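You operate a simulated robot arm through the tools that you are given. There is no shell and no other tool.

The job below is to be done with a simulated robot arm. You get a single attempt, and the scene is never put back.

JOB
Set the slider on the green bar one green block's length from the orange dial, and lock it.
Fine: the dial is its lock, free it first; lay the block on the bar, push the slider up to it, put the block back. Where these are worked on the way, their far stop is far enough and under half their travel is too little: orange dial.

It is judged by the outcome, as a careful person would: the job done as asked, and still so three seconds after it is handed in. It fails if anything else is knocked over, pushed out of place, dropped, spilled or broken.

ROBOT AND FRAMES
A 6-joint arm with a two-finger gripper, fixed in place. Base frame: the origin is at the foot of the arm, x ahead of it, y to its left, z up. Units: mm, rad, N and s.
Its first joint turns from -2.897 to 2.897 rad. Payload 3.43 kg.
The tool frame sits at the grasp point between the pads (the TCP): z along the fingers, y along the line on which they close. The tips reach 20 mm beyond it. The gripper opens to 190 mm. The gripper's body begins 248 mm behind the TCP.
Orientation is that of the tool frame in the base frame, as a unit quaternion [x, y, z, w]. With the fingers straight down and closing along the base's y, the tool's x points along the base's -x, its y along +y and its z along -z.

CONTROLS
- The arm moves only by the tool step_arm. Its argument "plan" is a list that holds one entry, the list of rows, each a list of 7 numbers: the shift along the tool's x, y, z in mm, then the turn, a rotation vector about the tool's x, y, z in rad, then the closure in counts, from 0 (fully open) to 255 (shut). In form: [[[tx, ty, tz, rx, ry, rz, hand], ...]]. A call has 1 to 20 rows; each row is the pose to reach, as a shift and turn from the pose commanded when the call began, along the tool's axes at that moment. A row lasts 0.2 s, in which the tool goes at most 50 mm and 0.15 rad; a call with a longer step from one row to the next is refused whole, and so is a gripper value outside its range. A pose out of reach is approached as far as the arm can. The call stops where the force on the tool passes 40 N (or 10 N more than at its start, if that is more) or the arm is blocked; 0.2 s more then pass. The fingers move at their own pace (about 45 mm/s each) and stop on an object; they squeeze with about 25 N. The grip force told is the motor's: it shows also when the fingers shut on nothing. Time passes only in rows, and 0.2 s behind the last, so rows that repeat a pose let the fingers close. It gives the time, the measured TCP pose, the force on the tool (base axes), the opening and the grip force at its end, in the units of the frame above (readings bear some noise), with the torque about the TCP (base axes, N m) and any sound that the robot's microphone picked up.
- Cameras (640 x 400 px; columns grow to the right, rows downward): "scene" is fixed at [396.3, -651, 1312.5]; the picture's right is [0.79, -0.62, 0.00], its down [-0.17, -0.22, -0.96] and it looks along [0.59, 0.76, -0.28] (base axes); focal length 335 px, centre (320, 200). "wrist" rides on the gripper at [70, -8, -288] in the tool frame; the picture's right is [0.12, 0.99, 0.00], its down [-0.96, 0.12, -0.25] and it looks along [-0.25, 0.03, 0.97] (tool axes); focal length 261 px, centre (320, 200). There is no depth. A picture from a camera that has moved, and an enlarged one, comes with that camera's place and axes in the base frame and with its lens.
- snapshot(camera): a new picture of that camera. The clock stands still meanwhile.
- raise_lower(by): slides the trunk up (or, below 0, down) by that many mm; the arm rides with it, the base frame stays. It gives what a move gives, with no picture.
- enlarge(camera, box): a new picture of the part [left, top, right, bottom] of that camera's present view, enlarged. The clock stands still meanwhile.
- sign_off(): hands the job in; it is judged then, once.

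Nothing tells you positions but the pictures and the camera data. Unless the task says otherwise, let go and move clear before handing in.

The tools are called after ">>>" as name(argument=value, ...) on one line, values as JSON. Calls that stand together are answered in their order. step_arm: Moves the arm, as the interface text tells. Its arguments: {"type":"object","properties":{"plan":{"type":"array","items":{"type":"array","items":{"type":"array","items":{"type":"number"}}}}},"required":["plan"]} The other tools are called the same way: raise_lower (by) slides the trunk up or down; snapshot (camera) takes a picture; enlarge (camera, box) takes an enlarged picture of a part of a camera's view; sign_off () hands the job in.

At the start:

```text
clock: 0.0
ee_pos: [802.7, 208.6, 1078.0]
tcp_rot: [-0.001, 1.0, 0.001, 0.0]
contact_force: [-0.6, 0.1, -0.3]
torque: [0.01, -0.03, -0.02]
opening: 189.8
gripper_force: 0.1
trunk travel left (down, up): [-175.0, 65.0]
```

scene: 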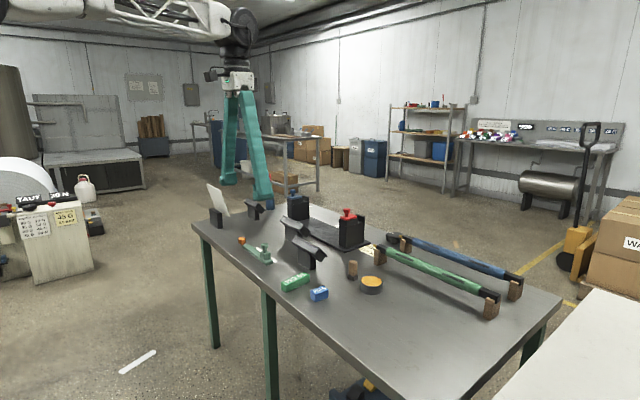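
wrist: 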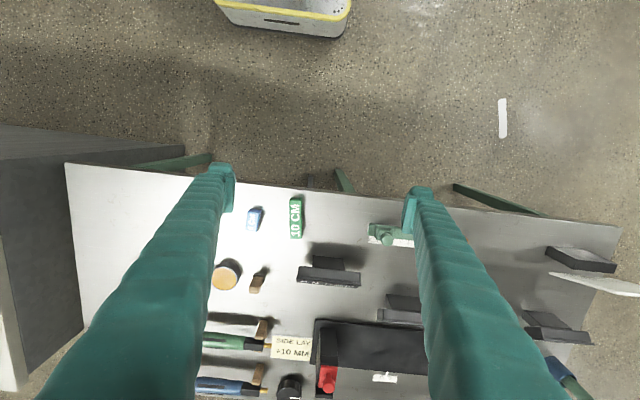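

I see a table with a green and a blue bar, a green block marked "10 CM", a blue block, an orange disc, and a sign near the bars. I'll look closer before moving.

>>> enlarge(camera="scene", box=[340, 210, 540, 335])

>>> enlarge(camera="scene", box=[200, 180, 400, 305])

>>> enlarge(camera="wrist", box=[180, 180, 420, 400])

```text
3.20 times, centred on (440, 272) of scene
camera zoom: at [396.3, -651.0, 1312.5], right [0.79, -0.62, 0.0], down [-0.17, -0.22, -0.96], along [0.59, 0.76, -0.28], focal length 1072 px, centre (-64, -32)
```

zoom: 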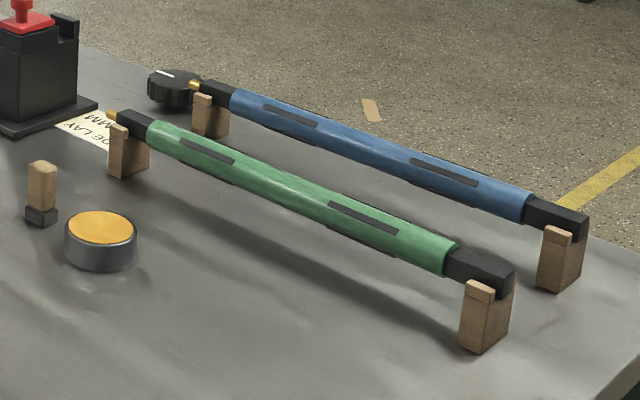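

```text
3.20 times, centred on (300, 242) of scene
camera zoom: at [396.3, -651.0, 1312.5], right [0.79, -0.62, 0.0], down [-0.17, -0.22, -0.96], along [0.59, 0.76, -0.28], focal length 1072 px, centre (384, 64)
```

zoom: 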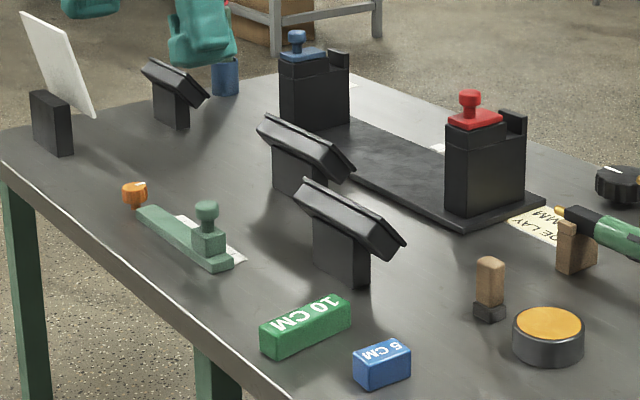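

```text
1.82 times, centred on (300, 290) of wrist
camera zoom: at [730.7, 200.5, 1365.7], right [-0.12, 0.99, 0.0], down [0.96, 0.12, 0.25], along [0.25, 0.03, -0.97], focal length 474 px, centre (356, 36)
```

zoom: 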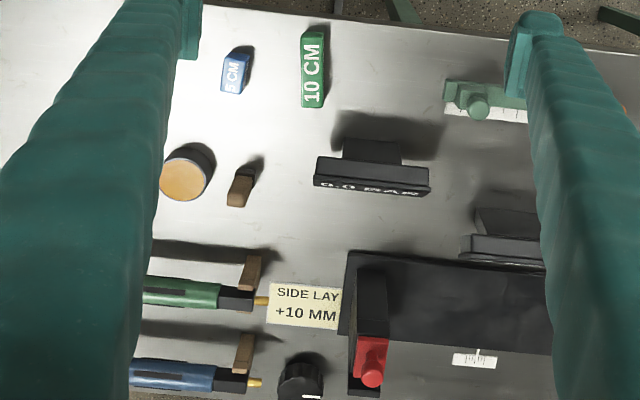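

The green bar is the low green rail at the left, with a knobbed slider at its right (low-y) end and the orange dial at its left end. The green 10 CM block is near (930, 168), z about 760. I'll shift left to look at the rail better.

>>> step_arm(plan=[[[0, 50, 0, 0, 0, 0, 0], [0, 100, 0, 0, 0, 0, 0], [0, 150, 0, 0, 0, 0, 0], [0, 200, 0, 0, 0, 0, 0], [0, 250, 0, 0, 0, 0, 0], [0, 250, 0, 0, 0, 0, 0]]])

>>> snapshot(camera="wrist")

>>> enlarge(camera="scene", box=[220, 220, 300, 270])

```text
clock: 1.4
ee_pos: [800.0, 461.5, 1076.2]
tcp_rot: [0.0, 1.0, -0.001, 0.001]
contact_force: [0.9, 0.3, 0.3]
torque: [-0.06, 0.06, 0.01]
opening: 189.7
gripper_force: 0.1
trunk travel left (down, up): [-175.0, 65.0]
```

```text
taken
camera wrist: at [729.4, 451.0, 1364.4], right [-0.12, 0.99, 0.0], down [0.96, 0.12, 0.25], along [0.24, 0.03, -0.97], focal length 261 px, centre (320, 200)
```

wrist: 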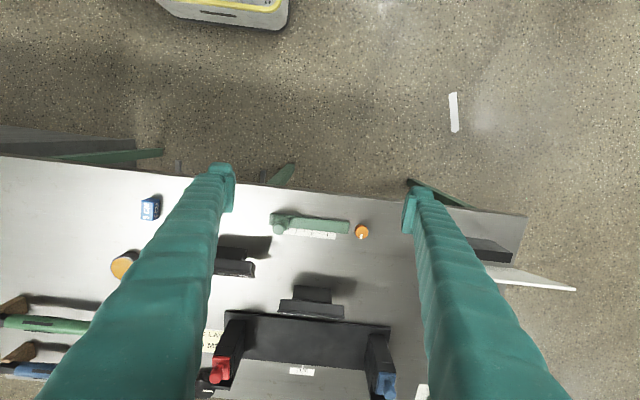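

```text
8.00 times, centred on (260, 245) of scene
camera zoom: at [396.3, -651.0, 1312.5], right [0.79, -0.62, 0.0], down [-0.17, -0.22, -0.96], along [0.59, 0.76, -0.28], focal length 2679 px, centre (800, -160)
```

zoom: 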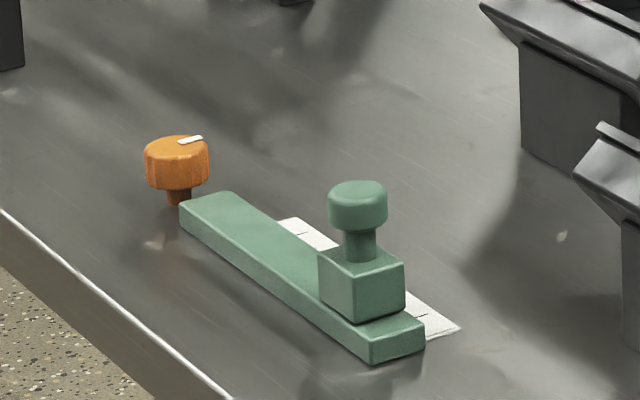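

The rail, slider and orange dial are now clear: the dial is near (940, 577), the slider near (935, 370), and the bar runs along y between them. I'll lower the trunk, which should help with reach, and see where the arm can go.

>>> raise_lower(by=-120)

>>> snapshot(camera="wrist")

>>> snapshot(camera="scene")

```text
clock: 2.9
ee_pos: [800.9, 459.5, 956.8]
tcp_rot: [0.0, 1.0, -0.001, 0.0]
contact_force: [0.9, 0.2, -0.1]
torque: [-0.03, -0.01, -0.01]
opening: 190.2
gripper_force: 0.1
trunk travel left (down, up): [-55.0, 185.0]
```

```text
taken
camera wrist: at [729.0, 450.4, 1245.0], right [-0.12, 0.99, 0.0], down [0.96, 0.12, 0.25], along [0.25, 0.03, -0.97], focal length 261 px, centre (320, 200)
```

wrist: 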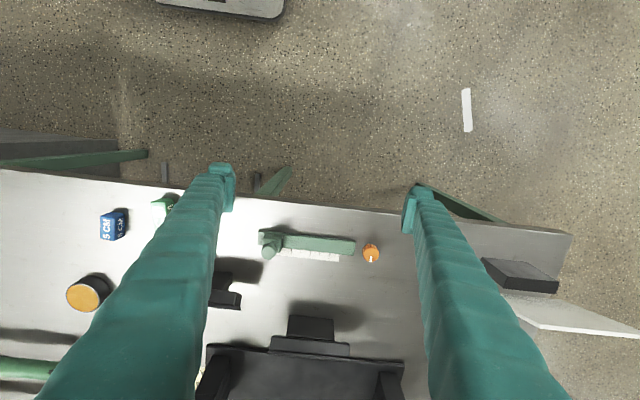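

```text
taken
```

scene: 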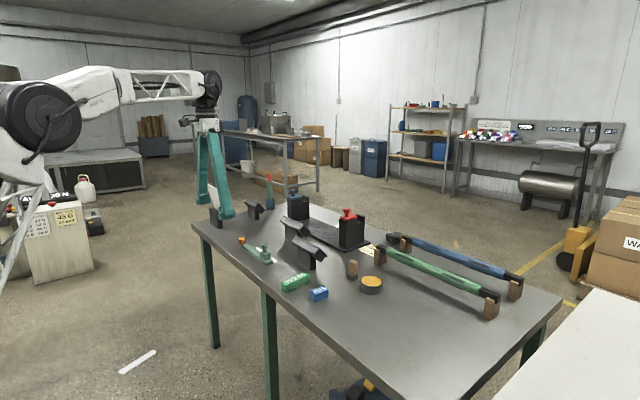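

The arm is fairly stretched out already. I'll try going over the dial at this safe height to see if it is reachable.

>>> step_arm(plan=[[[-35, 29, 0, 0, 0, 0, 0], [-70, 58, 0, 0, 0, 0, 0], [-105, 87, 0, 0, 0, 0, 0], [-140, 116, 0, 0, 0, 0, 0], [-140, 116, 0, 0, 0, 0, 0]]])

>>> snapshot(camera="wrist")

>>> snapshot(camera="scene")

```text
clock: 4.1
ee_pos: [912.8, 556.5, 939.1]
tcp_rot: [0.0, 1.0, -0.001, -0.001]
contact_force: [-0.8, 0.3, -1.1]
torque: [-0.06, 0.07, -0.01]
opening: 190.0
gripper_force: 0.0
out of reach, approached as far as the arm can: row 4, 5
trunk travel left (down, up): [-55.0, 185.0]
```

```text
taken
camera wrist: at [841.2, 548.0, 1227.4], right [-0.12, 0.99, 0.0], down [0.96, 0.12, 0.25], along [0.24, 0.03, -0.97], focal length 261 px, centre (320, 200)
```

wrist: 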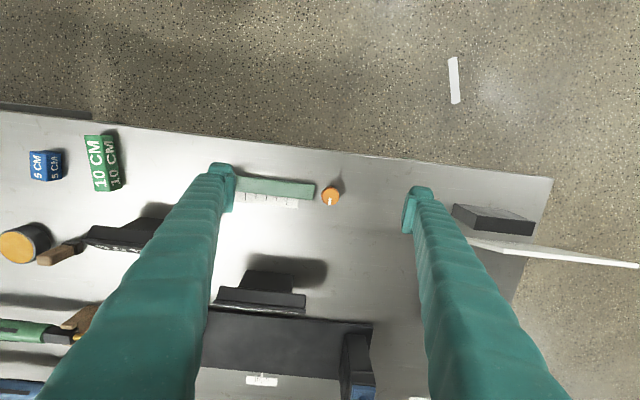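

```text
taken
```

scene: 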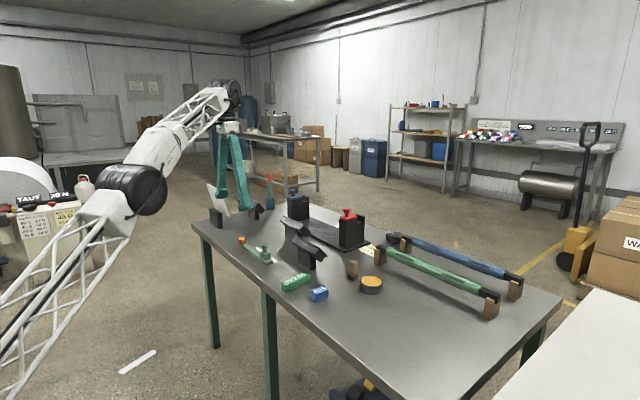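

The shoulder is below the wrist, so raising the trunk and working lower should extend the reach. I'll raise the trunk by 120, then come down over the dial.

>>> raise_lower(by=120)

>>> step_arm(plan=[[[0, 0, 40, 0, 0, 0, 0], [0, 0, 80, 0, 0, 0, 0], [0, 0, 120, 0, 0, 0, 0], [0, 0, 160, 0, 0, 0, 0], [0, 0, 160, 0, 0, 0, 0]]])

>>> snapshot(camera="wrist")

>>> snapshot(camera="scene")

```text
clock: 5.6
ee_pos: [912.0, 557.5, 1061.3]
tcp_rot: [0.0, 1.0, -0.001, 0.0]
contact_force: [-0.8, 0.2, -0.3]
torque: [-0.02, -0.01, 0.05]
opening: 190.2
gripper_force: 0.1
trunk travel left (down, up): [-175.0, 65.0]
```

```text
clock: 6.8
ee_pos: [911.9, 557.5, 899.9]
tcp_rot: [0.0, 1.0, 0.0, -0.001]
contact_force: [0.9, -0.3, -0.9]
torque: [0.0, 0.02, 0.02]
opening: 190.1
gripper_force: 0.1
trunk travel left (down, up): [-175.0, 65.0]
```

```text
taken
camera wrist: at [840.9, 547.5, 1188.3], right [-0.12, 0.99, 0.0], down [0.96, 0.12, 0.25], along [0.25, 0.03, -0.97], focal length 261 px, centre (320, 200)
```

wrist: 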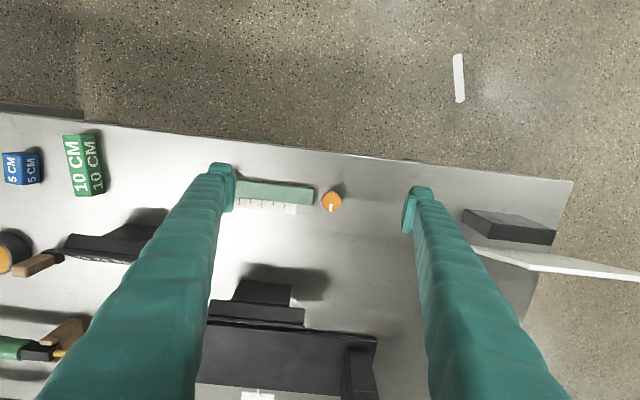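

```text
taken
```

scene: 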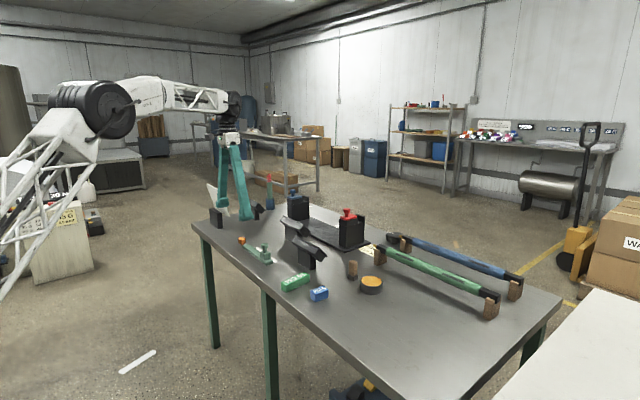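

I can reach here with room to spare. I'll zoom in on the rail and dial from this pose.

>>> enlarge(camera="wrist", box=[230, 160, 390, 260])

>>> enlarge(camera="wrist", box=[0, 100, 160, 200])

>>> enlarge(camera="scene", box=[220, 220, 300, 270])

```text
4.00 times, centred on (310, 210) of wrist
camera zoom: at [840.9, 547.5, 1188.3], right [-0.12, 0.99, 0.0], down [0.96, 0.12, 0.25], along [0.25, 0.03, -0.97], focal length 1043 px, centre (360, 160)
```

zoom: 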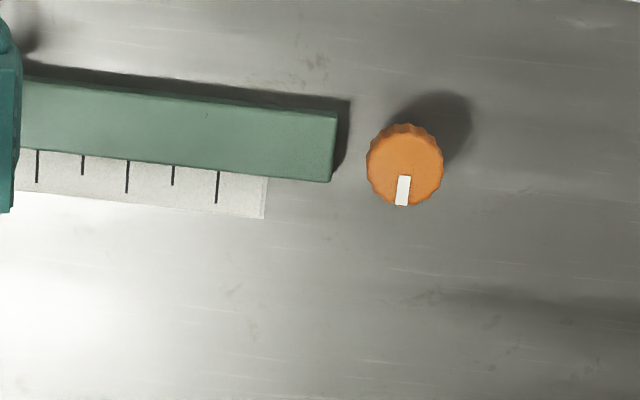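

```text
4.00 times, centred on (80, 150) of wrist
camera zoom: at [840.9, 547.5, 1188.3], right [-0.12, 0.99, 0.0], down [0.96, 0.12, 0.25], along [0.25, 0.03, -0.97], focal length 1043 px, centre (1280, 400)
```

zoom: 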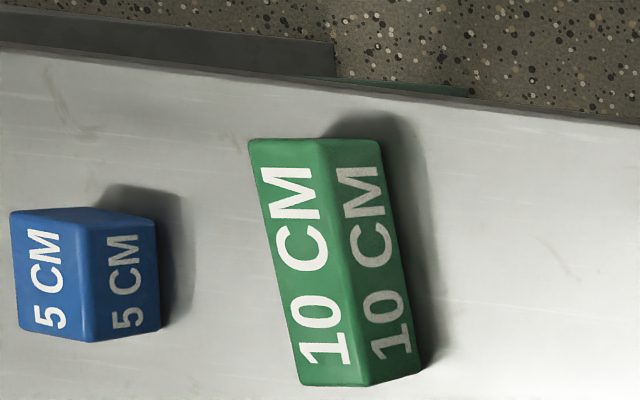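

```text
8.00 times, centred on (260, 245) of scene
camera zoom: at [396.3, -651.0, 1312.5], right [0.79, -0.62, 0.0], down [-0.17, -0.22, -0.96], along [0.59, 0.76, -0.28], focal length 2679 px, centre (800, -160)
```

zoom: 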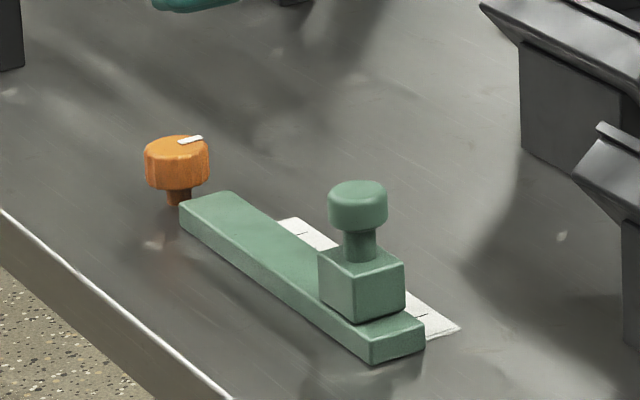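

The dial is near (947, 579), with its top at z≈766, about 32 mm across and its white mark pointing +x. The bar lies along y at x≈950, ending at y≈549. I'll go above the dial with the fingers partly closed and check the alignment.

>>> step_arm(plan=[[[-18, 11, 0, 0, 0, 0, 90], [-35, 22, 20, 0, 0, 0, 170], [-35, 22, 50, 0, 0, 0, 170], [-35, 22, 70, 0, 0, 0, 170], [-35, 22, 70, 0, 0, 0, 170], [-35, 22, 70, 0, 0, 0, 170]]])

>>> snapshot(camera="wrist")

>>> enlarge(camera="scene", box=[180, 180, 340, 280])

```text
clock: 8.2
ee_pos: [946.0, 579.4, 830.7]
tcp_rot: [0.0, 1.0, 0.0, 0.0]
contact_force: [-0.3, 0.2, 0.5]
torque: [0.01, -0.02, 0.02]
opening: 66.3
gripper_force: 0.0
trunk travel left (down, up): [-175.0, 65.0]
```

```text
taken
camera wrist: at [875.1, 569.0, 1118.4], right [-0.12, 0.99, 0.0], down [0.96, 0.12, 0.25], along [0.25, 0.03, -0.97], focal length 261 px, centre (320, 200)
```

wrist: 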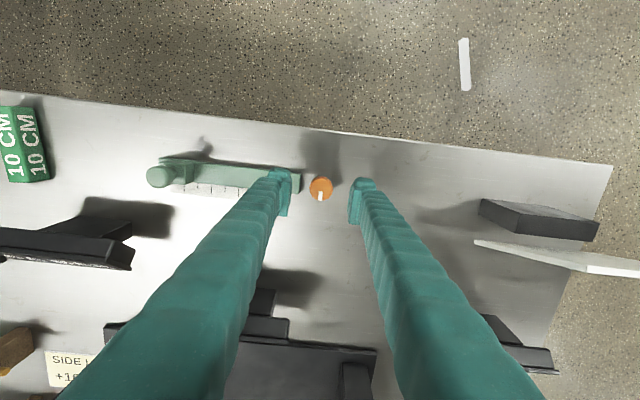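

```text
4.00 times, centred on (260, 230) of scene
camera zoom: at [396.3, -651.0, 1312.5], right [0.79, -0.62, 0.0], down [-0.17, -0.22, -0.96], along [0.59, 0.76, -0.28], focal length 1340 px, centre (560, 80)
```

zoom: 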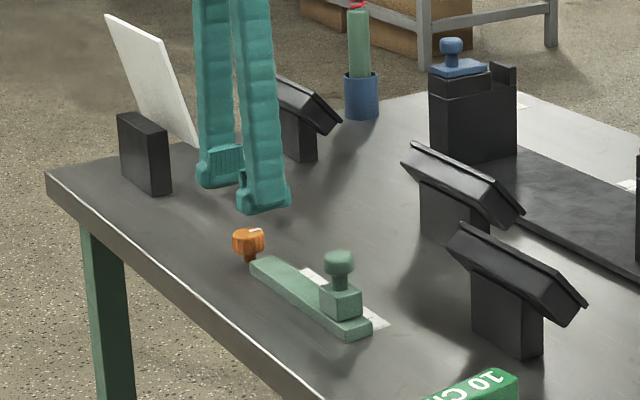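

The arm reaches over the dial fine, and now the slider shows as well. I'll zoom in on both for measurement.

>>> enlarge(camera="wrist", box=[240, 150, 400, 250])

>>> enlarge(camera="wrist", box=[140, 120, 300, 220])

```text
4.00 times, centred on (320, 200) of wrist
camera zoom: at [875.1, 569.0, 1118.4], right [-0.12, 0.99, 0.0], down [0.96, 0.12, 0.25], along [0.25, 0.03, -0.97], focal length 1043 px, centre (320, 200)
```

zoom: 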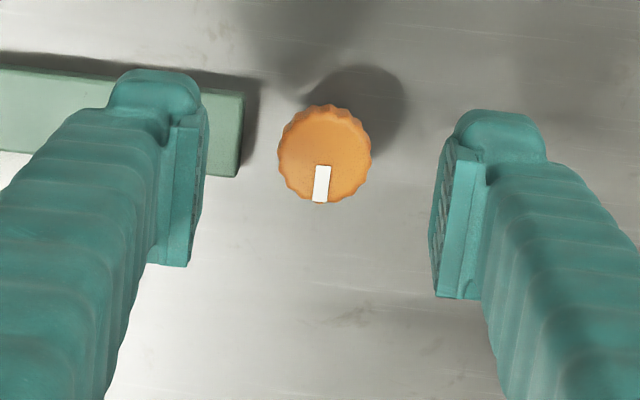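

```text
4.00 times, centred on (220, 170) of wrist
camera zoom: at [875.1, 569.0, 1118.4], right [-0.12, 0.99, 0.0], down [0.96, 0.12, 0.25], along [0.25, 0.03, -0.97], focal length 1043 px, centre (720, 320)
```

zoom: 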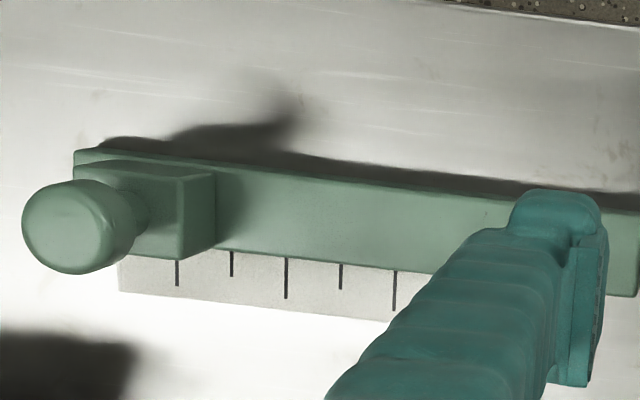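

The dial's centre is at about (949.5, 579.7) and the slider's near face is at y≈398. I'll descend onto the dial, keeping the fingertips above the bar's top (z≈748), and grip it.

>>> step_arm(plan=[[[-3.5, 0, 20, 0, 0, 0, 170], [-3.5, 0, 40, 0, 0, 0, 170], [-3.5, 0, 52, 0, 0, 0, 170], [-3.5, 0, 59, 0, 0, 0, 170], [-3.5, 0, 59, 0, 0, 0, 170]]])

>>> enlarge(camera="wrist", box=[240, 150, 400, 250])

>>> enlarge(camera="scene", box=[200, 210, 280, 260])

```text
clock: 9.4
ee_pos: [949.8, 579.7, 773.4]
tcp_rot: [0.0, 1.0, 0.0, 0.0]
contact_force: [0.0, 0.8, 8.5]
torque: [-0.39, 0.03, -0.02]
opening: 63.3
gripper_force: 0.1
trunk travel left (down, up): [-175.0, 65.0]
```

```text
4.00 times, centred on (320, 200) of wrist
camera zoom: at [878.3, 569.3, 1061.0], right [-0.12, 0.99, 0.0], down [0.96, 0.12, 0.25], along [0.25, 0.03, -0.97], focal length 1043 px, centre (320, 200)
```

zoom: 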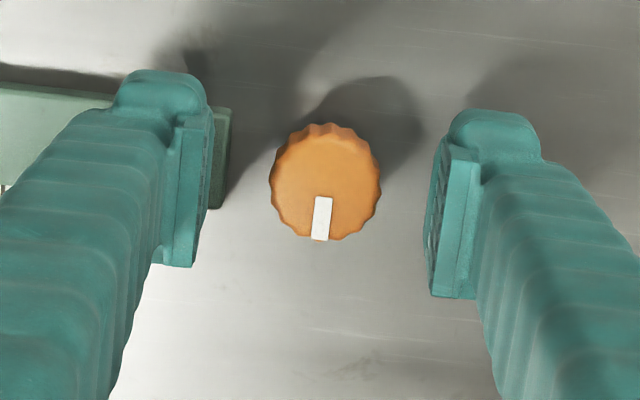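

```text
8.00 times, centred on (240, 235) of scene
camera zoom: at [396.3, -651.0, 1312.5], right [0.79, -0.62, 0.0], down [-0.17, -0.22, -0.96], along [0.59, 0.76, -0.28], focal length 2679 px, centre (960, -80)
```

zoom: 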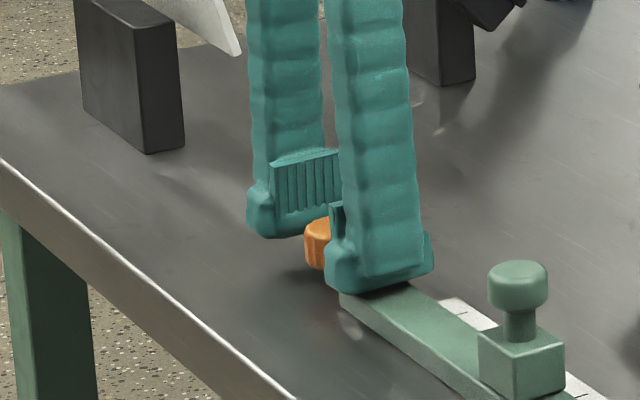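

The left fingertip just touched the bar top, which puts the bar top at z≈753. I'll rise 4 mm and grip the dial.

>>> step_arm(plan=[[[1.3, 0, -4, 0, 0, 0, 170], [1.3, 0, -4, 0, 0, 0, 190], [1.3, 0, -4, 0, 0, 0, 215], [1.3, 0, -4, 0, 0, 0, 240], [1.3, 0, -4, 0, 0, 0, 240], [1.3, 0, -4, 0, 0, 0, 240]]])

>>> enlarge(camera="wrist", box=[240, 150, 400, 250])

```text
clock: 10.8
ee_pos: [948.7, 580.0, 776.4]
tcp_rot: [-0.001, 1.0, 0.0, 0.001]
contact_force: [0.9, 19.7, -1.4]
torque: [0.19, -0.13, 0.02]
opening: 29.7
gripper_force: 45.3
trunk travel left (down, up): [-175.0, 65.0]
```

```text
4.00 times, centred on (320, 200) of wrist
camera zoom: at [877.4, 570.5, 1063.8], right [-0.12, 0.99, 0.0], down [0.96, 0.12, 0.25], along [0.25, 0.03, -0.97], focal length 1043 px, centre (320, 200)
```

zoom: 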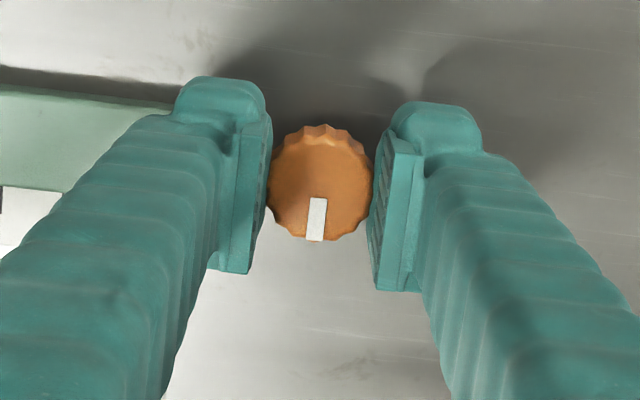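

The dial is gripped (about 30 mm across), with a sideways load meaning I'm slightly off centre. I'll shift 1 mm in +y and try a small counter-clockwise turn.

>>> step_arm(plan=[[[1.3, 0.6, 0, 0, 0, 0, 240], [1.3, 1, 0, 0, 0, 0, 240]]])

>>> step_arm(plan=[[[0, 0, 0, 0, 0, -0.08, 240], [0, 0, 0, 0, 0, -0.16, 240], [0, 0, 0, 0, 0, -0.16, 240]]])

>>> enlarge(camera="wrist", box=[240, 150, 400, 250])

```text
clock: 11.4
ee_pos: [949.6, 581.7, 776.0]
tcp_rot: [0.0, 1.0, 0.0, 0.0]
contact_force: [9.8, 24.4, 1.2]
torque: [0.22, 0.0, 0.01]
opening: 29.8
gripper_force: 44.7
trunk travel left (down, up): [-175.0, 65.0]
```

```text
clock: 12.2
ee_pos: [948.4, 580.7, 776.1]
tcp_rot: [-0.08, 0.997, 0.0, 0.0]
contact_force: [15.2, 19.9, 3.0]
torque: [0.15, -0.22, 0.03]
opening: 30.0
gripper_force: 45.2
trunk travel left (down, up): [-175.0, 65.0]
```

```text
4.00 times, centred on (320, 200) of wrist
camera zoom: at [879.4, 559.6, 1063.8], right [-0.28, 0.96, 0.0], down [0.93, 0.27, 0.25], along [0.24, 0.07, -0.97], focal length 1043 px, centre (320, 200)
```

zoom: 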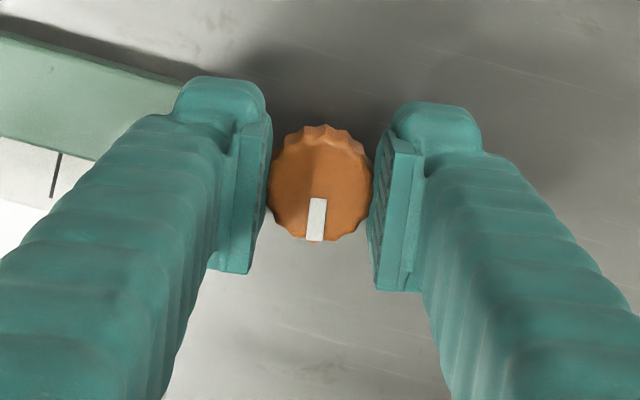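

The dial turns freely counter-clockwise, following the fingers. Before going on I'll relieve the sideways load by nudging the tool toward +x and +y.

>>> step_arm(plan=[[[-1.7, 1.2, 0, 0, 0, 0, 240], [-1.7, 1.2, 0, 0, 0, 0, 240]]])

```text
clock: 12.8
ee_pos: [949.5, 581.6, 775.0]
tcp_rot: [-0.081, 0.997, -0.002, -0.001]
contact_force: [-6.1, 0.6, 3.7]
torque: [-0.05, 0.3, -0.01]
opening: 29.5
gripper_force: 45.0
trunk travel left (down, up): [-175.0, 65.0]
```

Load is relieved; the dial's centre is about (948.7, 581.8). I'll continue turning counter-clockwise.

>>> step_arm(plan=[[[0.3, 0, 0, 0, 0, -0.1, 240], [0.3, 0, 0, 0, 0, -0.2, 240], [0.3, 0, 0, 0, 0, -0.3, 240], [0.3, 0, 0, 0, 0, -0.4, 240], [0.3, 0, 0, 0, 0, -0.5, 240]]])

>>> enlarge(camera="wrist", box=[240, 150, 400, 250])

```text
clock: 14.0
ee_pos: [948.3, 580.5, 776.2]
tcp_rot: [-0.324, 0.946, -0.001, -0.001]
contact_force: [-16.2, -15.3, 0.2]
torque: [-0.17, 0.21, 0.02]
opening: 30.0
gripper_force: 45.9
trunk travel left (down, up): [-175.0, 65.0]
```

```text
4.00 times, centred on (320, 200) of wrist
camera zoom: at [897.8, 529.1, 1063.9], right [-0.7, 0.71, 0.0], down [0.69, 0.68, 0.25], along [0.17, 0.17, -0.97], focal length 1043 px, centre (320, 200)
```

zoom: 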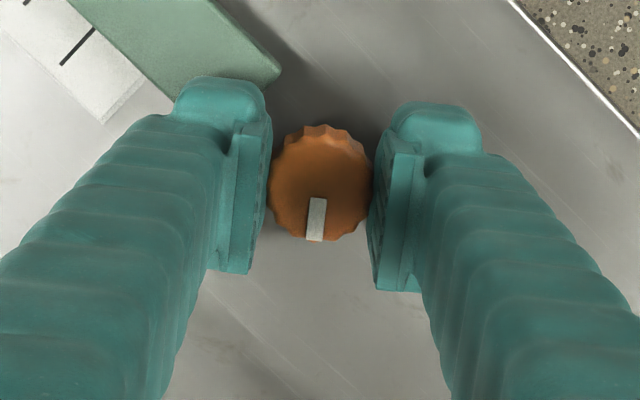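

The dial follows (now about 0.66 rad). I'll correct the small offset and keep turning.

>>> step_arm(plan=[[[1.4, -0.2, 0, 0, 0, 0, 240], [1.4, -0.2, 0, 0, 0, -0.1, 240], [1.4, -0.2, 0, 0, 0, -0.2, 240], [1.4, -0.2, 0, 0, 0, -0.3, 240], [1.4, -0.2, 0, 0, 0, -0.4, 240]]])

>>> enlarge(camera="wrist", box=[240, 150, 400, 250])

```text
clock: 15.2
ee_pos: [949.4, 579.4, 775.8]
tcp_rot: [-0.506, 0.862, 0.001, -0.001]
contact_force: [4.7, -7.7, -1.0]
torque: [-0.03, -0.07, 0.0]
opening: 29.8
gripper_force: 44.8
trunk travel left (down, up): [-175.0, 65.0]
```

```text
4.00 times, centred on (320, 200) of wrist
camera zoom: at [921.1, 512.9, 1063.8], right [-0.93, 0.38, 0.0], down [0.37, 0.9, 0.25], along [0.09, 0.23, -0.97], focal length 1043 px, centre (320, 200)
```

zoom: 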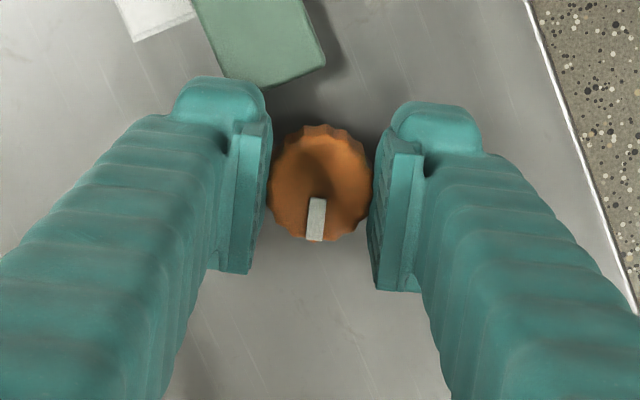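

Still turning smoothly at about 1.06 rad. Continuing.

>>> step_arm(plan=[[[0.2, -0.3, 0, 0, 0, -0.1, 240], [0.2, -0.3, 0, 0, 0, -0.2, 240], [0.2, -0.3, 0, 0, 0, -0.3, 240], [0.2, -0.3, 0, 0, 0, -0.4, 240]]])

>>> enlarge(camera="wrist", box=[240, 150, 400, 250])

```text
clock: 16.2
ee_pos: [949.7, 579.0, 776.0]
tcp_rot: [-0.668, 0.744, -0.001, 0.001]
contact_force: [21.9, -1.5, 2.7]
torque: [0.08, -0.18, -0.05]
opening: 29.8
gripper_force: 45.2
trunk travel left (down, up): [-175.0, 65.0]
```

```text
4.00 times, centred on (320, 200) of wrist
camera zoom: at [948.9, 507.3, 1063.8], right [-1.0, -0.01, 0.0], down [-0.01, 0.97, 0.25], along [0.0, 0.25, -0.97], focal length 1043 px, centre (320, 200)
```

zoom: 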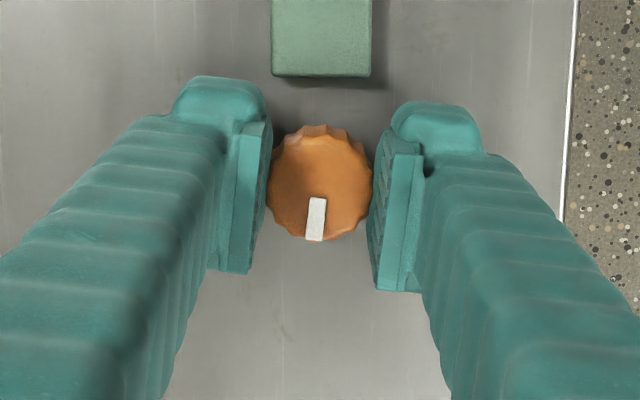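

About 1.46 rad now; I'll recentre and continue in smaller steps, watching for a stop.

>>> step_arm(plan=[[[-0.1, -1.3, 0, 0, 0, 0, 240], [-0.1, -1.3, 0, 0, 0, -0.08, 240], [-0.1, -1.3, 0, 0, 0, -0.16, 240], [-0.1, -1.3, 0, 0, 0, -0.24, 240]]])

>>> enlarge(camera="wrist", box=[240, 150, 400, 250])

```text
clock: 17.2
ee_pos: [949.0, 580.1, 775.5]
tcp_rot: [0.752, -0.659, 0.0, 0.001]
contact_force: [16.1, -2.3, 3.5]
torque: [0.02, -0.16, -0.41]
opening: 29.9
gripper_force: 45.3
trunk travel left (down, up): [-175.0, 65.0]
```

```text
4.00 times, centred on (320, 200) of wrist
camera zoom: at [966.2, 510.0, 1063.8], right [-0.97, -0.25, 0.0], down [-0.24, 0.94, 0.25], along [-0.06, 0.24, -0.97], focal length 1043 px, centre (320, 200)
```

zoom: 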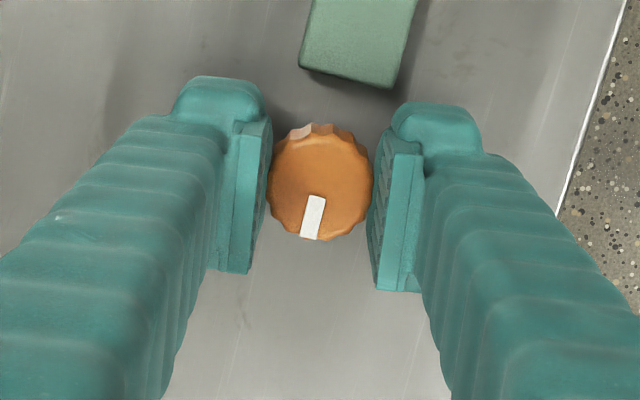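

At about 1.6 rad the torque jumped to 0.41 N·m and the dial began slipping in the fingers, so that's the far stop. I'll let go and rise clear, turning the wrist back on the way.

>>> step_arm(plan=[[[0, 0, 0, 0, 0, 0, 200], [0, 0, 0, 0, 0, 0, 170], [0, 0, 0, 0, 0, 0, 170], [0, 0, -30, 0, 0, 0, 170], [0, 0, -70, 0, 0, 0, 170], [0, 0, -100, 0, 0, 0, 170], [0, 0, -100, 0, 0, 0, 170]]])

>>> enlarge(camera="wrist", box=[160, 100, 480, 300])

>>> enlarge(camera="scene", box=[220, 220, 300, 270])

```text
clock: 18.8
ee_pos: [948.5, 579.1, 875.5]
tcp_rot: [0.752, -0.659, 0.0, -0.001]
contact_force: [-0.4, 0.2, 0.3]
torque: [0.03, 0.01, -0.02]
opening: 63.1
gripper_force: 0.1
trunk travel left (down, up): [-175.0, 65.0]
```

```text
2.00 times, centred on (320, 200) of wrist
camera zoom: at [966.0, 509.5, 1163.8], right [-0.97, -0.25, 0.0], down [-0.24, 0.94, 0.25], along [-0.06, 0.24, -0.97], focal length 521 px, centre (320, 200)
```

zoom: 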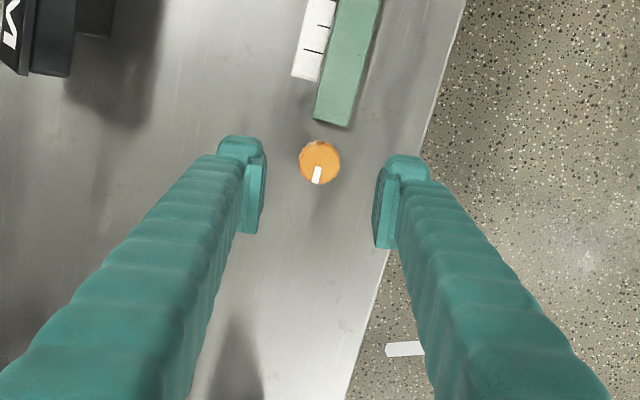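

```text
8.00 times, centred on (260, 245) of scene
camera zoom: at [396.3, -651.0, 1312.5], right [0.79, -0.62, 0.0], down [-0.17, -0.22, -0.96], along [0.59, 0.76, -0.28], focal length 2679 px, centre (800, -160)
```

zoom: 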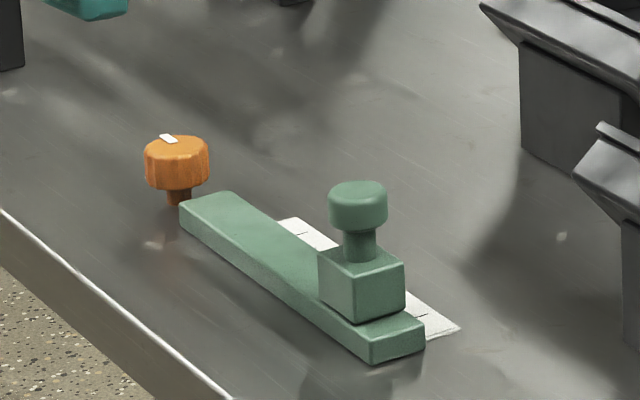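

The dial now points toward +y, nothing else shifted. I'll carry the hand over to the green block, turning back to align with it.

>>> step_arm(plan=[[[0, 0, -40, 0, 0, 0.0, 170], [34.5, 5.3, -60, 0, 0, 0.133, 170], [69, 10.7, -60, 0, 0, 0.267, 170], [103.6, 16, -60, 0, 0, 0.4, 170], [138.1, 21.3, -60, 0, 0, 0.533, 170], [172.6, 26.7, -60, 0, 0, 0.667, 170], [207.1, 32, -60, 0, 0, 0.8, 170], [241.7, 37.3, -60, 0, 0, 0.933, 170], [276.2, 42.7, -60, 0, 0, 1.067, 170], [310.7, 48, -60, 0, 0, 1.2, 170], [345.2, 53.3, -60, 0, 0, 1.333, 170], [379.8, 58.7, -60, 0, 0, 1.467, 170], [414.3, 64, -60, 0, 0, 1.6, 170], [414.3, 64, -60, 0, 0, 1.6, 170]]])

>>> snapshot(camera="wrist")

>>> enlarge(camera="wrist", box=[240, 150, 400, 250])

>>> enlarge(camera="scene", box=[260, 250, 340, 300])

```text
clock: 21.8
ee_pos: [939.9, 161.4, 936.6]
tcp_rot: [-0.05, 0.999, 0.0, 0.0]
contact_force: [0.3, -0.5, -0.5]
torque: [0.02, -0.02, -0.01]
opening: 63.1
gripper_force: 0.1
trunk travel left (down, up): [-175.0, 65.0]
```

```text
taken
camera wrist: at [869.9, 144.5, 1224.6], right [-0.22, 0.98, 0.0], down [0.95, 0.21, 0.25], along [0.24, 0.05, -0.97], focal length 261 px, centre (320, 200)
```

wrist: 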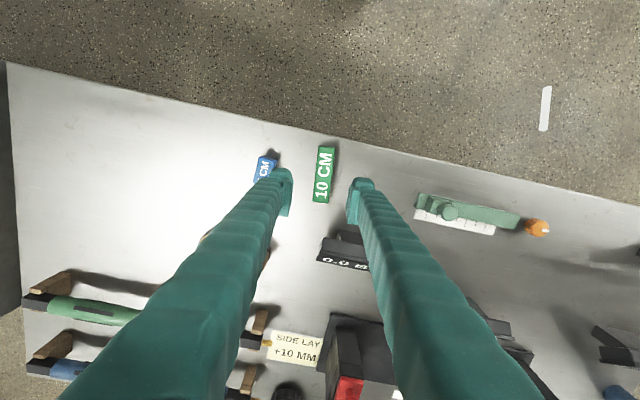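

```text
4.00 times, centred on (320, 200) of wrist
camera zoom: at [869.9, 144.5, 1224.6], right [-0.22, 0.98, 0.0], down [0.95, 0.21, 0.25], along [0.24, 0.05, -0.97], focal length 1043 px, centre (320, 200)
```

zoom: 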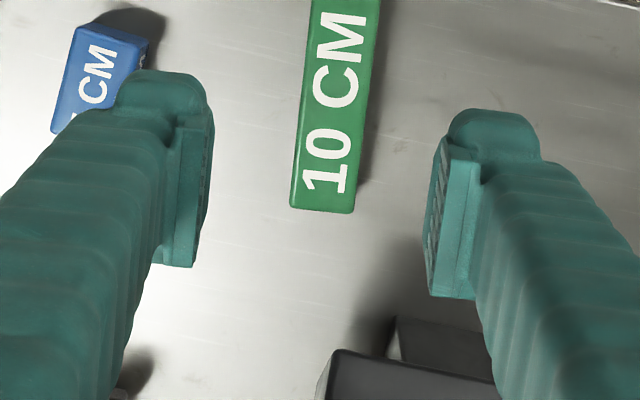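

```text
8.00 times, centred on (300, 275) of scene
camera zoom: at [396.3, -651.0, 1312.5], right [0.79, -0.62, 0.0], down [-0.17, -0.22, -0.96], along [0.59, 0.76, -0.28], focal length 2679 px, centre (480, -400)
```

zoom: 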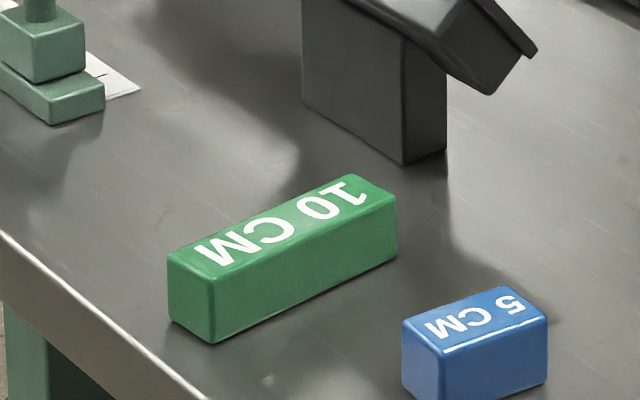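

The block's centre is about (939.7, 166.6), turned 6°, top near z 765. I'll correct 5 mm sideways and descend, stopping above for a check.

>>> step_arm(plan=[[[-0.3, 5.2, 40, 0, 0, 0.0, 170], [-0.3, 5.2, 80, 0, 0, 0, 170], [-0.3, 5.2, 120, 0, 0, 0, 170], [-0.3, 5.2, 136, 0, 0, 0, 170], [-0.3, 5.2, 136, 0, 0, 0, 170]]])

>>> enlarge(camera="wrist", box=[200, 110, 440, 260])

>>> enlarge(camera="scene", box=[260, 230, 356, 290])

```text
clock: 23.0
ee_pos: [940.0, 166.1, 800.5]
tcp_rot: [-0.051, 0.999, -0.001, 0.001]
contact_force: [-0.2, -0.1, 0.6]
torque: [-0.03, 0.01, -0.01]
opening: 63.4
gripper_force: 0.1
trunk travel left (down, up): [-175.0, 65.0]
```

```text
2.67 times, centred on (320, 185) of wrist
camera zoom: at [870.1, 149.0, 1087.8], right [-0.22, 0.98, 0.0], down [0.95, 0.21, 0.25], along [0.24, 0.05, -0.97], focal length 695 px, centre (320, 240)
```

zoom: 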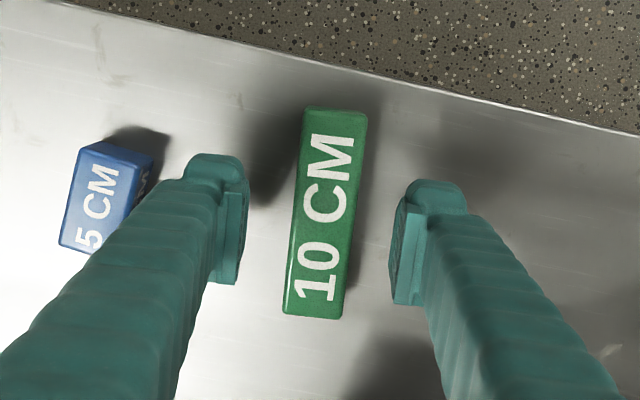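

```text
6.67 times, centred on (308, 260) of scene
camera zoom: at [396.3, -651.0, 1312.5], right [0.79, -0.62, 0.0], down [-0.17, -0.22, -0.96], along [0.59, 0.76, -0.28], focal length 2232 px, centre (400, -200)
```

zoom: 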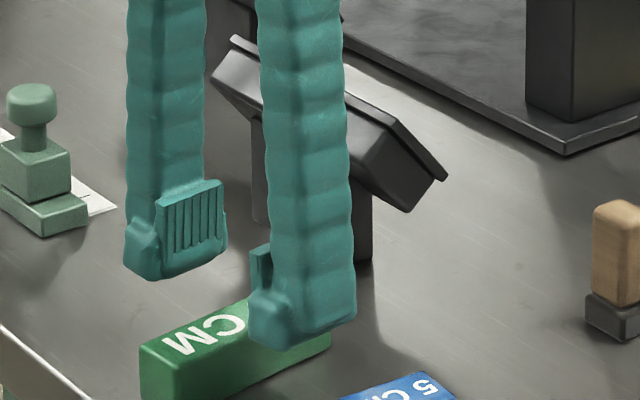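

The fingers straddle the block with clearance from the blue one. I'll descend and grip.

>>> step_arm(plan=[[[0, 0, 20, 0, 0, 0.0, 170], [0, 0, 34, 0, 0, 0, 170], [0, 0, 34, 0, 0, 0, 200], [0, 0, 34, 0, 0, 0, 240], [0, 0, 34, 0, 0, 0, 240], [0, 0, 34, 0, 0, 0, 240], [0, 0, 34, 0, 0, 0, 240]]])

>>> enlarge(camera="wrist", box=[200, 110, 440, 260])

>>> enlarge(camera="scene", box=[260, 240, 356, 300])

```text
clock: 24.6
ee_pos: [939.5, 167.1, 766.5]
tcp_rot: [-0.051, 0.999, -0.001, 0.0]
contact_force: [0.1, -0.2, -0.4]
torque: [0.0, -0.03, 0.01]
opening: 29.0
gripper_force: 24.3
trunk travel left (down, up): [-175.0, 65.0]
```

```text
2.67 times, centred on (320, 185) of wrist
camera zoom: at [870.2, 149.4, 1054.0], right [-0.22, 0.98, 0.0], down [0.95, 0.21, 0.25], along [0.24, 0.05, -0.97], focal length 695 px, centre (320, 240)
```

zoom: 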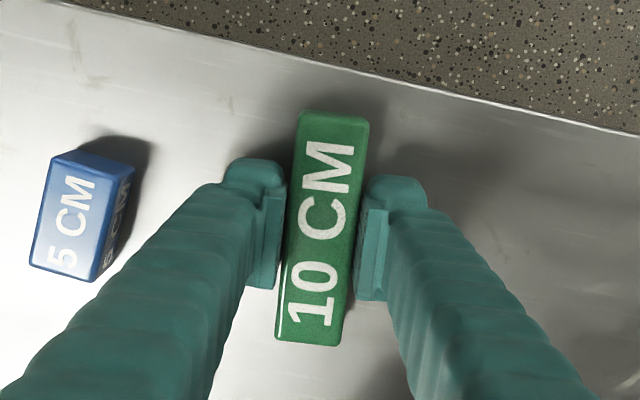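

```text
6.67 times, centred on (308, 270) of scene
camera zoom: at [396.3, -651.0, 1312.5], right [0.79, -0.62, 0.0], down [-0.17, -0.22, -0.96], along [0.59, 0.76, -0.28], focal length 2232 px, centre (400, -267)
```

zoom: 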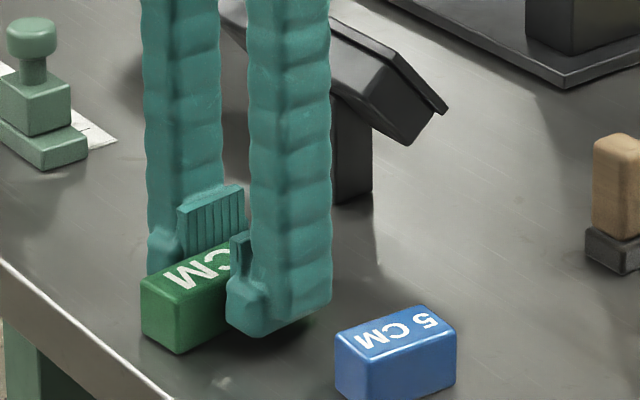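

The block is gripped squarely (29 mm wide, light motor load). I'll lift it straight up, carry it over the bar and turn it to lie along the bar.

>>> step_arm(plan=[[[0, 0, -30, 0, 0, 0, 240], [0, 0, -75, 0, 0, 0, 240], [0, 0, -120, 0, 0, 0, 240], [0, 0, -140, 0, 0, 0, 240], [-4, 30.8, -140, 0, 0, -0.1336, 240], [-7.9, 61.6, -140, 0, 0, -0.2673, 240], [-11.9, 92.4, -140, 0, 0, -0.4009, 240], [-15.9, 123.2, -140, 0, 0, -0.5345, 240], [-19.8, 154, -140, 0, 0, -0.6682, 240], [-23.8, 184.7, -140, 0, 0, -0.8018, 240], [-27.7, 215.5, -140, 0, 0, -0.9355, 240], [-31.7, 246.3, -140, 0, 0, -1.0691, 240], [-35.7, 277.1, -140, 0, 0, -1.2027, 240], [-39.6, 307.9, -140, 0, 0, -1.3364, 240], [-43.6, 338.7, -140, 0, 0, -1.47, 240], [-43.6, 338.7, -140, 0, 0, -1.47, 240]]])

>>> snapshot(camera="wrist")

>>> enlarge(camera="wrist", box=[200, 110, 440, 260])

>>> snapshot(camera="scene")

```text
clock: 28.0
ee_pos: [947.9, 507.7, 906.4]
tcp_rot: [0.708, -0.706, 0.0, 0.0]
contact_force: [0.0, 0.7, 0.3]
torque: [0.04, -0.01, 0.02]
opening: 11.0
gripper_force: 0.1
trunk travel left (down, up): [-175.0, 65.0]
```

```text
taken
camera wrist: at [956.4, 436.6, 1194.1], right [-0.99, -0.12, 0.0], down [-0.12, 0.96, 0.25], along [-0.03, 0.25, -0.97], focal length 261 px, centre (320, 200)
```

wrist: 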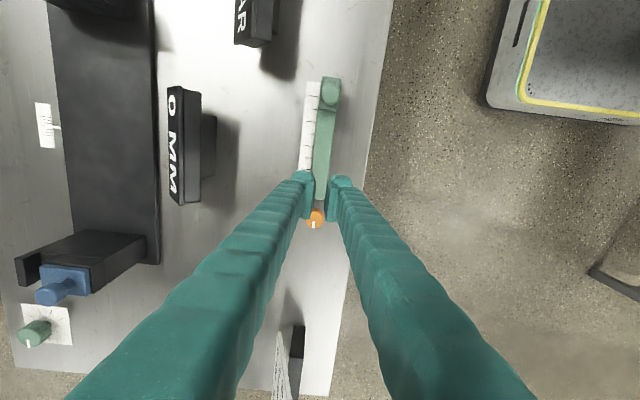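

```text
2.67 times, centred on (320, 185) of wrist
camera zoom: at [956.4, 436.6, 1194.1], right [-0.99, -0.12, 0.0], down [-0.12, 0.96, 0.25], along [-0.03, 0.25, -0.97], focal length 695 px, centre (320, 240)
```

zoom: 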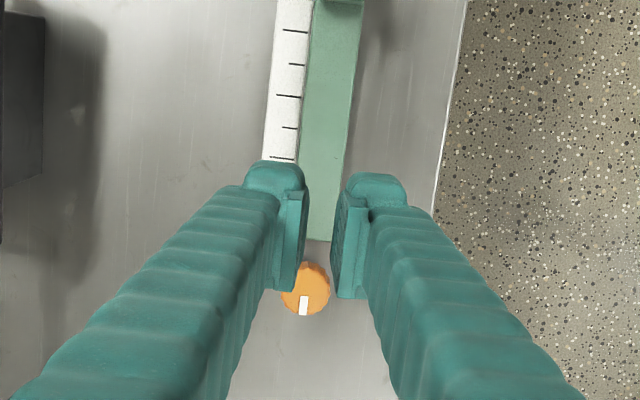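

```text
taken
```

scene: 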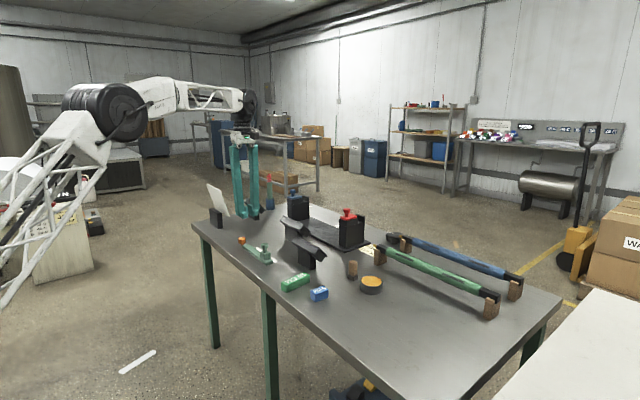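

The fingers are empty: the block slipped out and seems to be still at its place. I'll check that it sits where it was.

>>> enlarge(camera="scene", box=[260, 250, 340, 300])

```text
8.00 times, centred on (300, 275) of scene
camera zoom: at [396.3, -651.0, 1312.5], right [0.79, -0.62, 0.0], down [-0.17, -0.22, -0.96], along [0.59, 0.76, -0.28], focal length 2679 px, centre (480, -400)
```

zoom: 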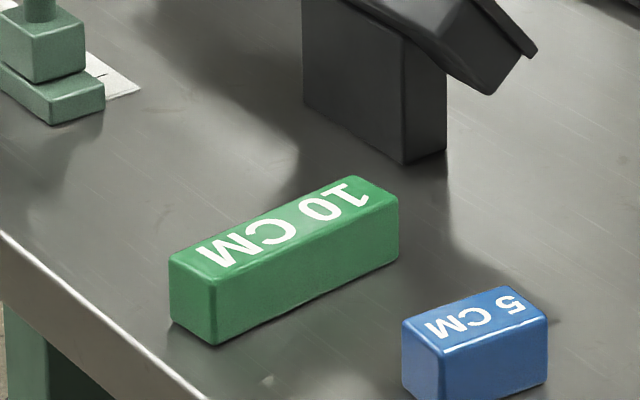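

The block just slid out and stays in its place (within about 1 mm). I'll go back and grip it lower and harder, then lift slowly.

>>> step_arm(plan=[[[31, 0.9, 0, 0, 0, 0.1336, 170], [62.1, 1.7, 0, 0, 0, 0.2673, 170], [93.1, 2.6, 0, 0, 0, 0.4009, 170], [124.1, 3.5, 0, 0, 0, 0.5345, 170], [155.2, 4.4, 0, 0, 0, 0.6682, 170], [186.2, 5.2, 0, 0, 0, 0.8018, 170], [217.3, 6.1, 0, 0, 0, 0.9355, 170], [248.3, 7, 0, 0, 0, 1.0691, 170], [279.3, 7.9, 0, 0, 0, 1.2027, 170], [310.4, 8.7, 0, 0, 0, 1.3364, 170], [341.4, 9.6, 0, 0, 0, 1.47, 170], [341.4, 9.6, 40, 0, 0, 1.47, 170], [341.4, 9.6, 80, 0, 0, 1.47, 170], [341.4, 9.6, 106, 0, 0, 1.47, 170], [341.4, 9.6, 106, 0, 0, 1.47, 170]]])

>>> enlarge(camera="wrist", box=[200, 110, 440, 260])

```text
clock: 31.2
ee_pos: [939.3, 165.6, 800.8]
tcp_rot: [-0.051, 0.999, 0.0, 0.0]
contact_force: [0.3, -0.6, 0.6]
torque: [-0.03, 0.0, -0.03]
opening: 63.4
gripper_force: 0.1
trunk travel left (down, up): [-175.0, 65.0]
```

```text
2.67 times, centred on (320, 185) of wrist
camera zoom: at [868.7, 148.5, 1087.7], right [-0.22, 0.98, 0.0], down [0.95, 0.21, 0.25], along [0.24, 0.05, -0.97], focal length 695 px, centre (320, 240)
```

zoom: 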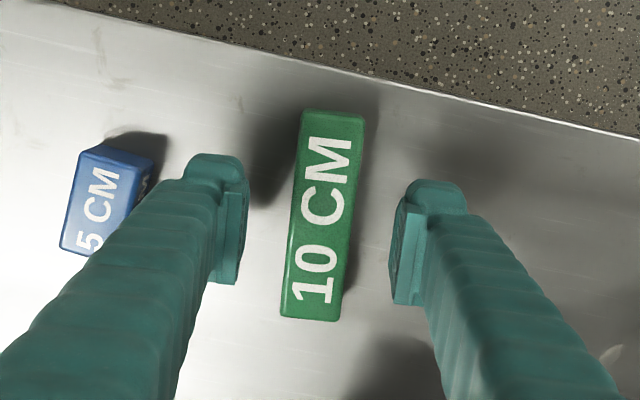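

Back over the block. I'll descend a bit deeper and close fully.

>>> step_arm(plan=[[[0, 0, 20, 0, 0, 0.0, 170], [0, 0, 34, 0, 0, 0, 170], [0, 0, 38, 0, 0, 0, 170], [0, 0, 38, 0, 0, 0, 200], [0, 0, 38, 0, 0, 0, 255], [0, 0, 38, 0, 0, 0, 255], [0, 0, 38, 0, 0, 0, 255], [0, 0, 38, 0, 0, 0, 255], [0, 0, 38, 0, 0, 0, 255], [0, 0, 38, 0, 0, 0, 255]]])

```text
clock: 33.4
ee_pos: [938.9, 164.9, 761.1]
tcp_rot: [-0.051, 0.999, 0.0, 0.0]
contact_force: [0.7, 0.0, -0.4]
torque: [0.02, -0.03, 0.01]
opening: 28.6
gripper_force: 25.2
trunk travel left (down, up): [-175.0, 65.0]
```

Gripped with 25 N. Lifting slowly a little to check it holds.

>>> step_arm(plan=[[[0, 0, -2, 0, 0, 0, 255], [0, 0, -5, 0, 0, 0, 255], [0, 0, -8, 0, 0, 0, 255], [0, 0, -8, 0, 0, 0, 255]]])

>>> enlarge(camera="scene", box=[260, 250, 340, 300])

```text
clock: 34.4
ee_pos: [939.7, 164.9, 770.3]
tcp_rot: [-0.051, 0.999, 0.0, 0.0]
contact_force: [-0.2, -0.4, -0.3]
torque: [0.01, 0.01, 0.0]
opening: 28.8
gripper_force: 25.2
trunk travel left (down, up): [-175.0, 65.0]
```

```text
8.00 times, centred on (300, 275) of scene
camera zoom: at [396.3, -651.0, 1312.5], right [0.79, -0.62, 0.0], down [-0.17, -0.22, -0.96], along [0.59, 0.76, -0.28], focal length 2679 px, centre (480, -400)
```

zoom: 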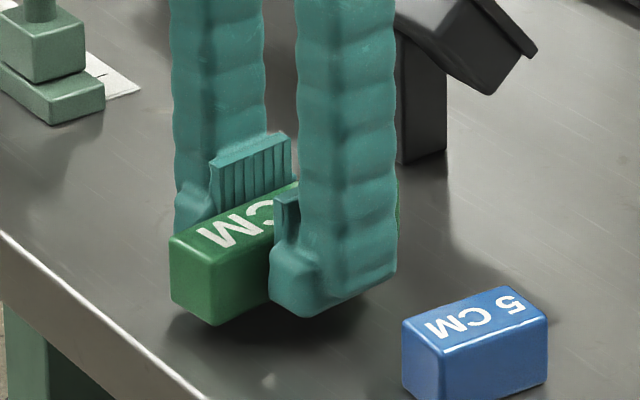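

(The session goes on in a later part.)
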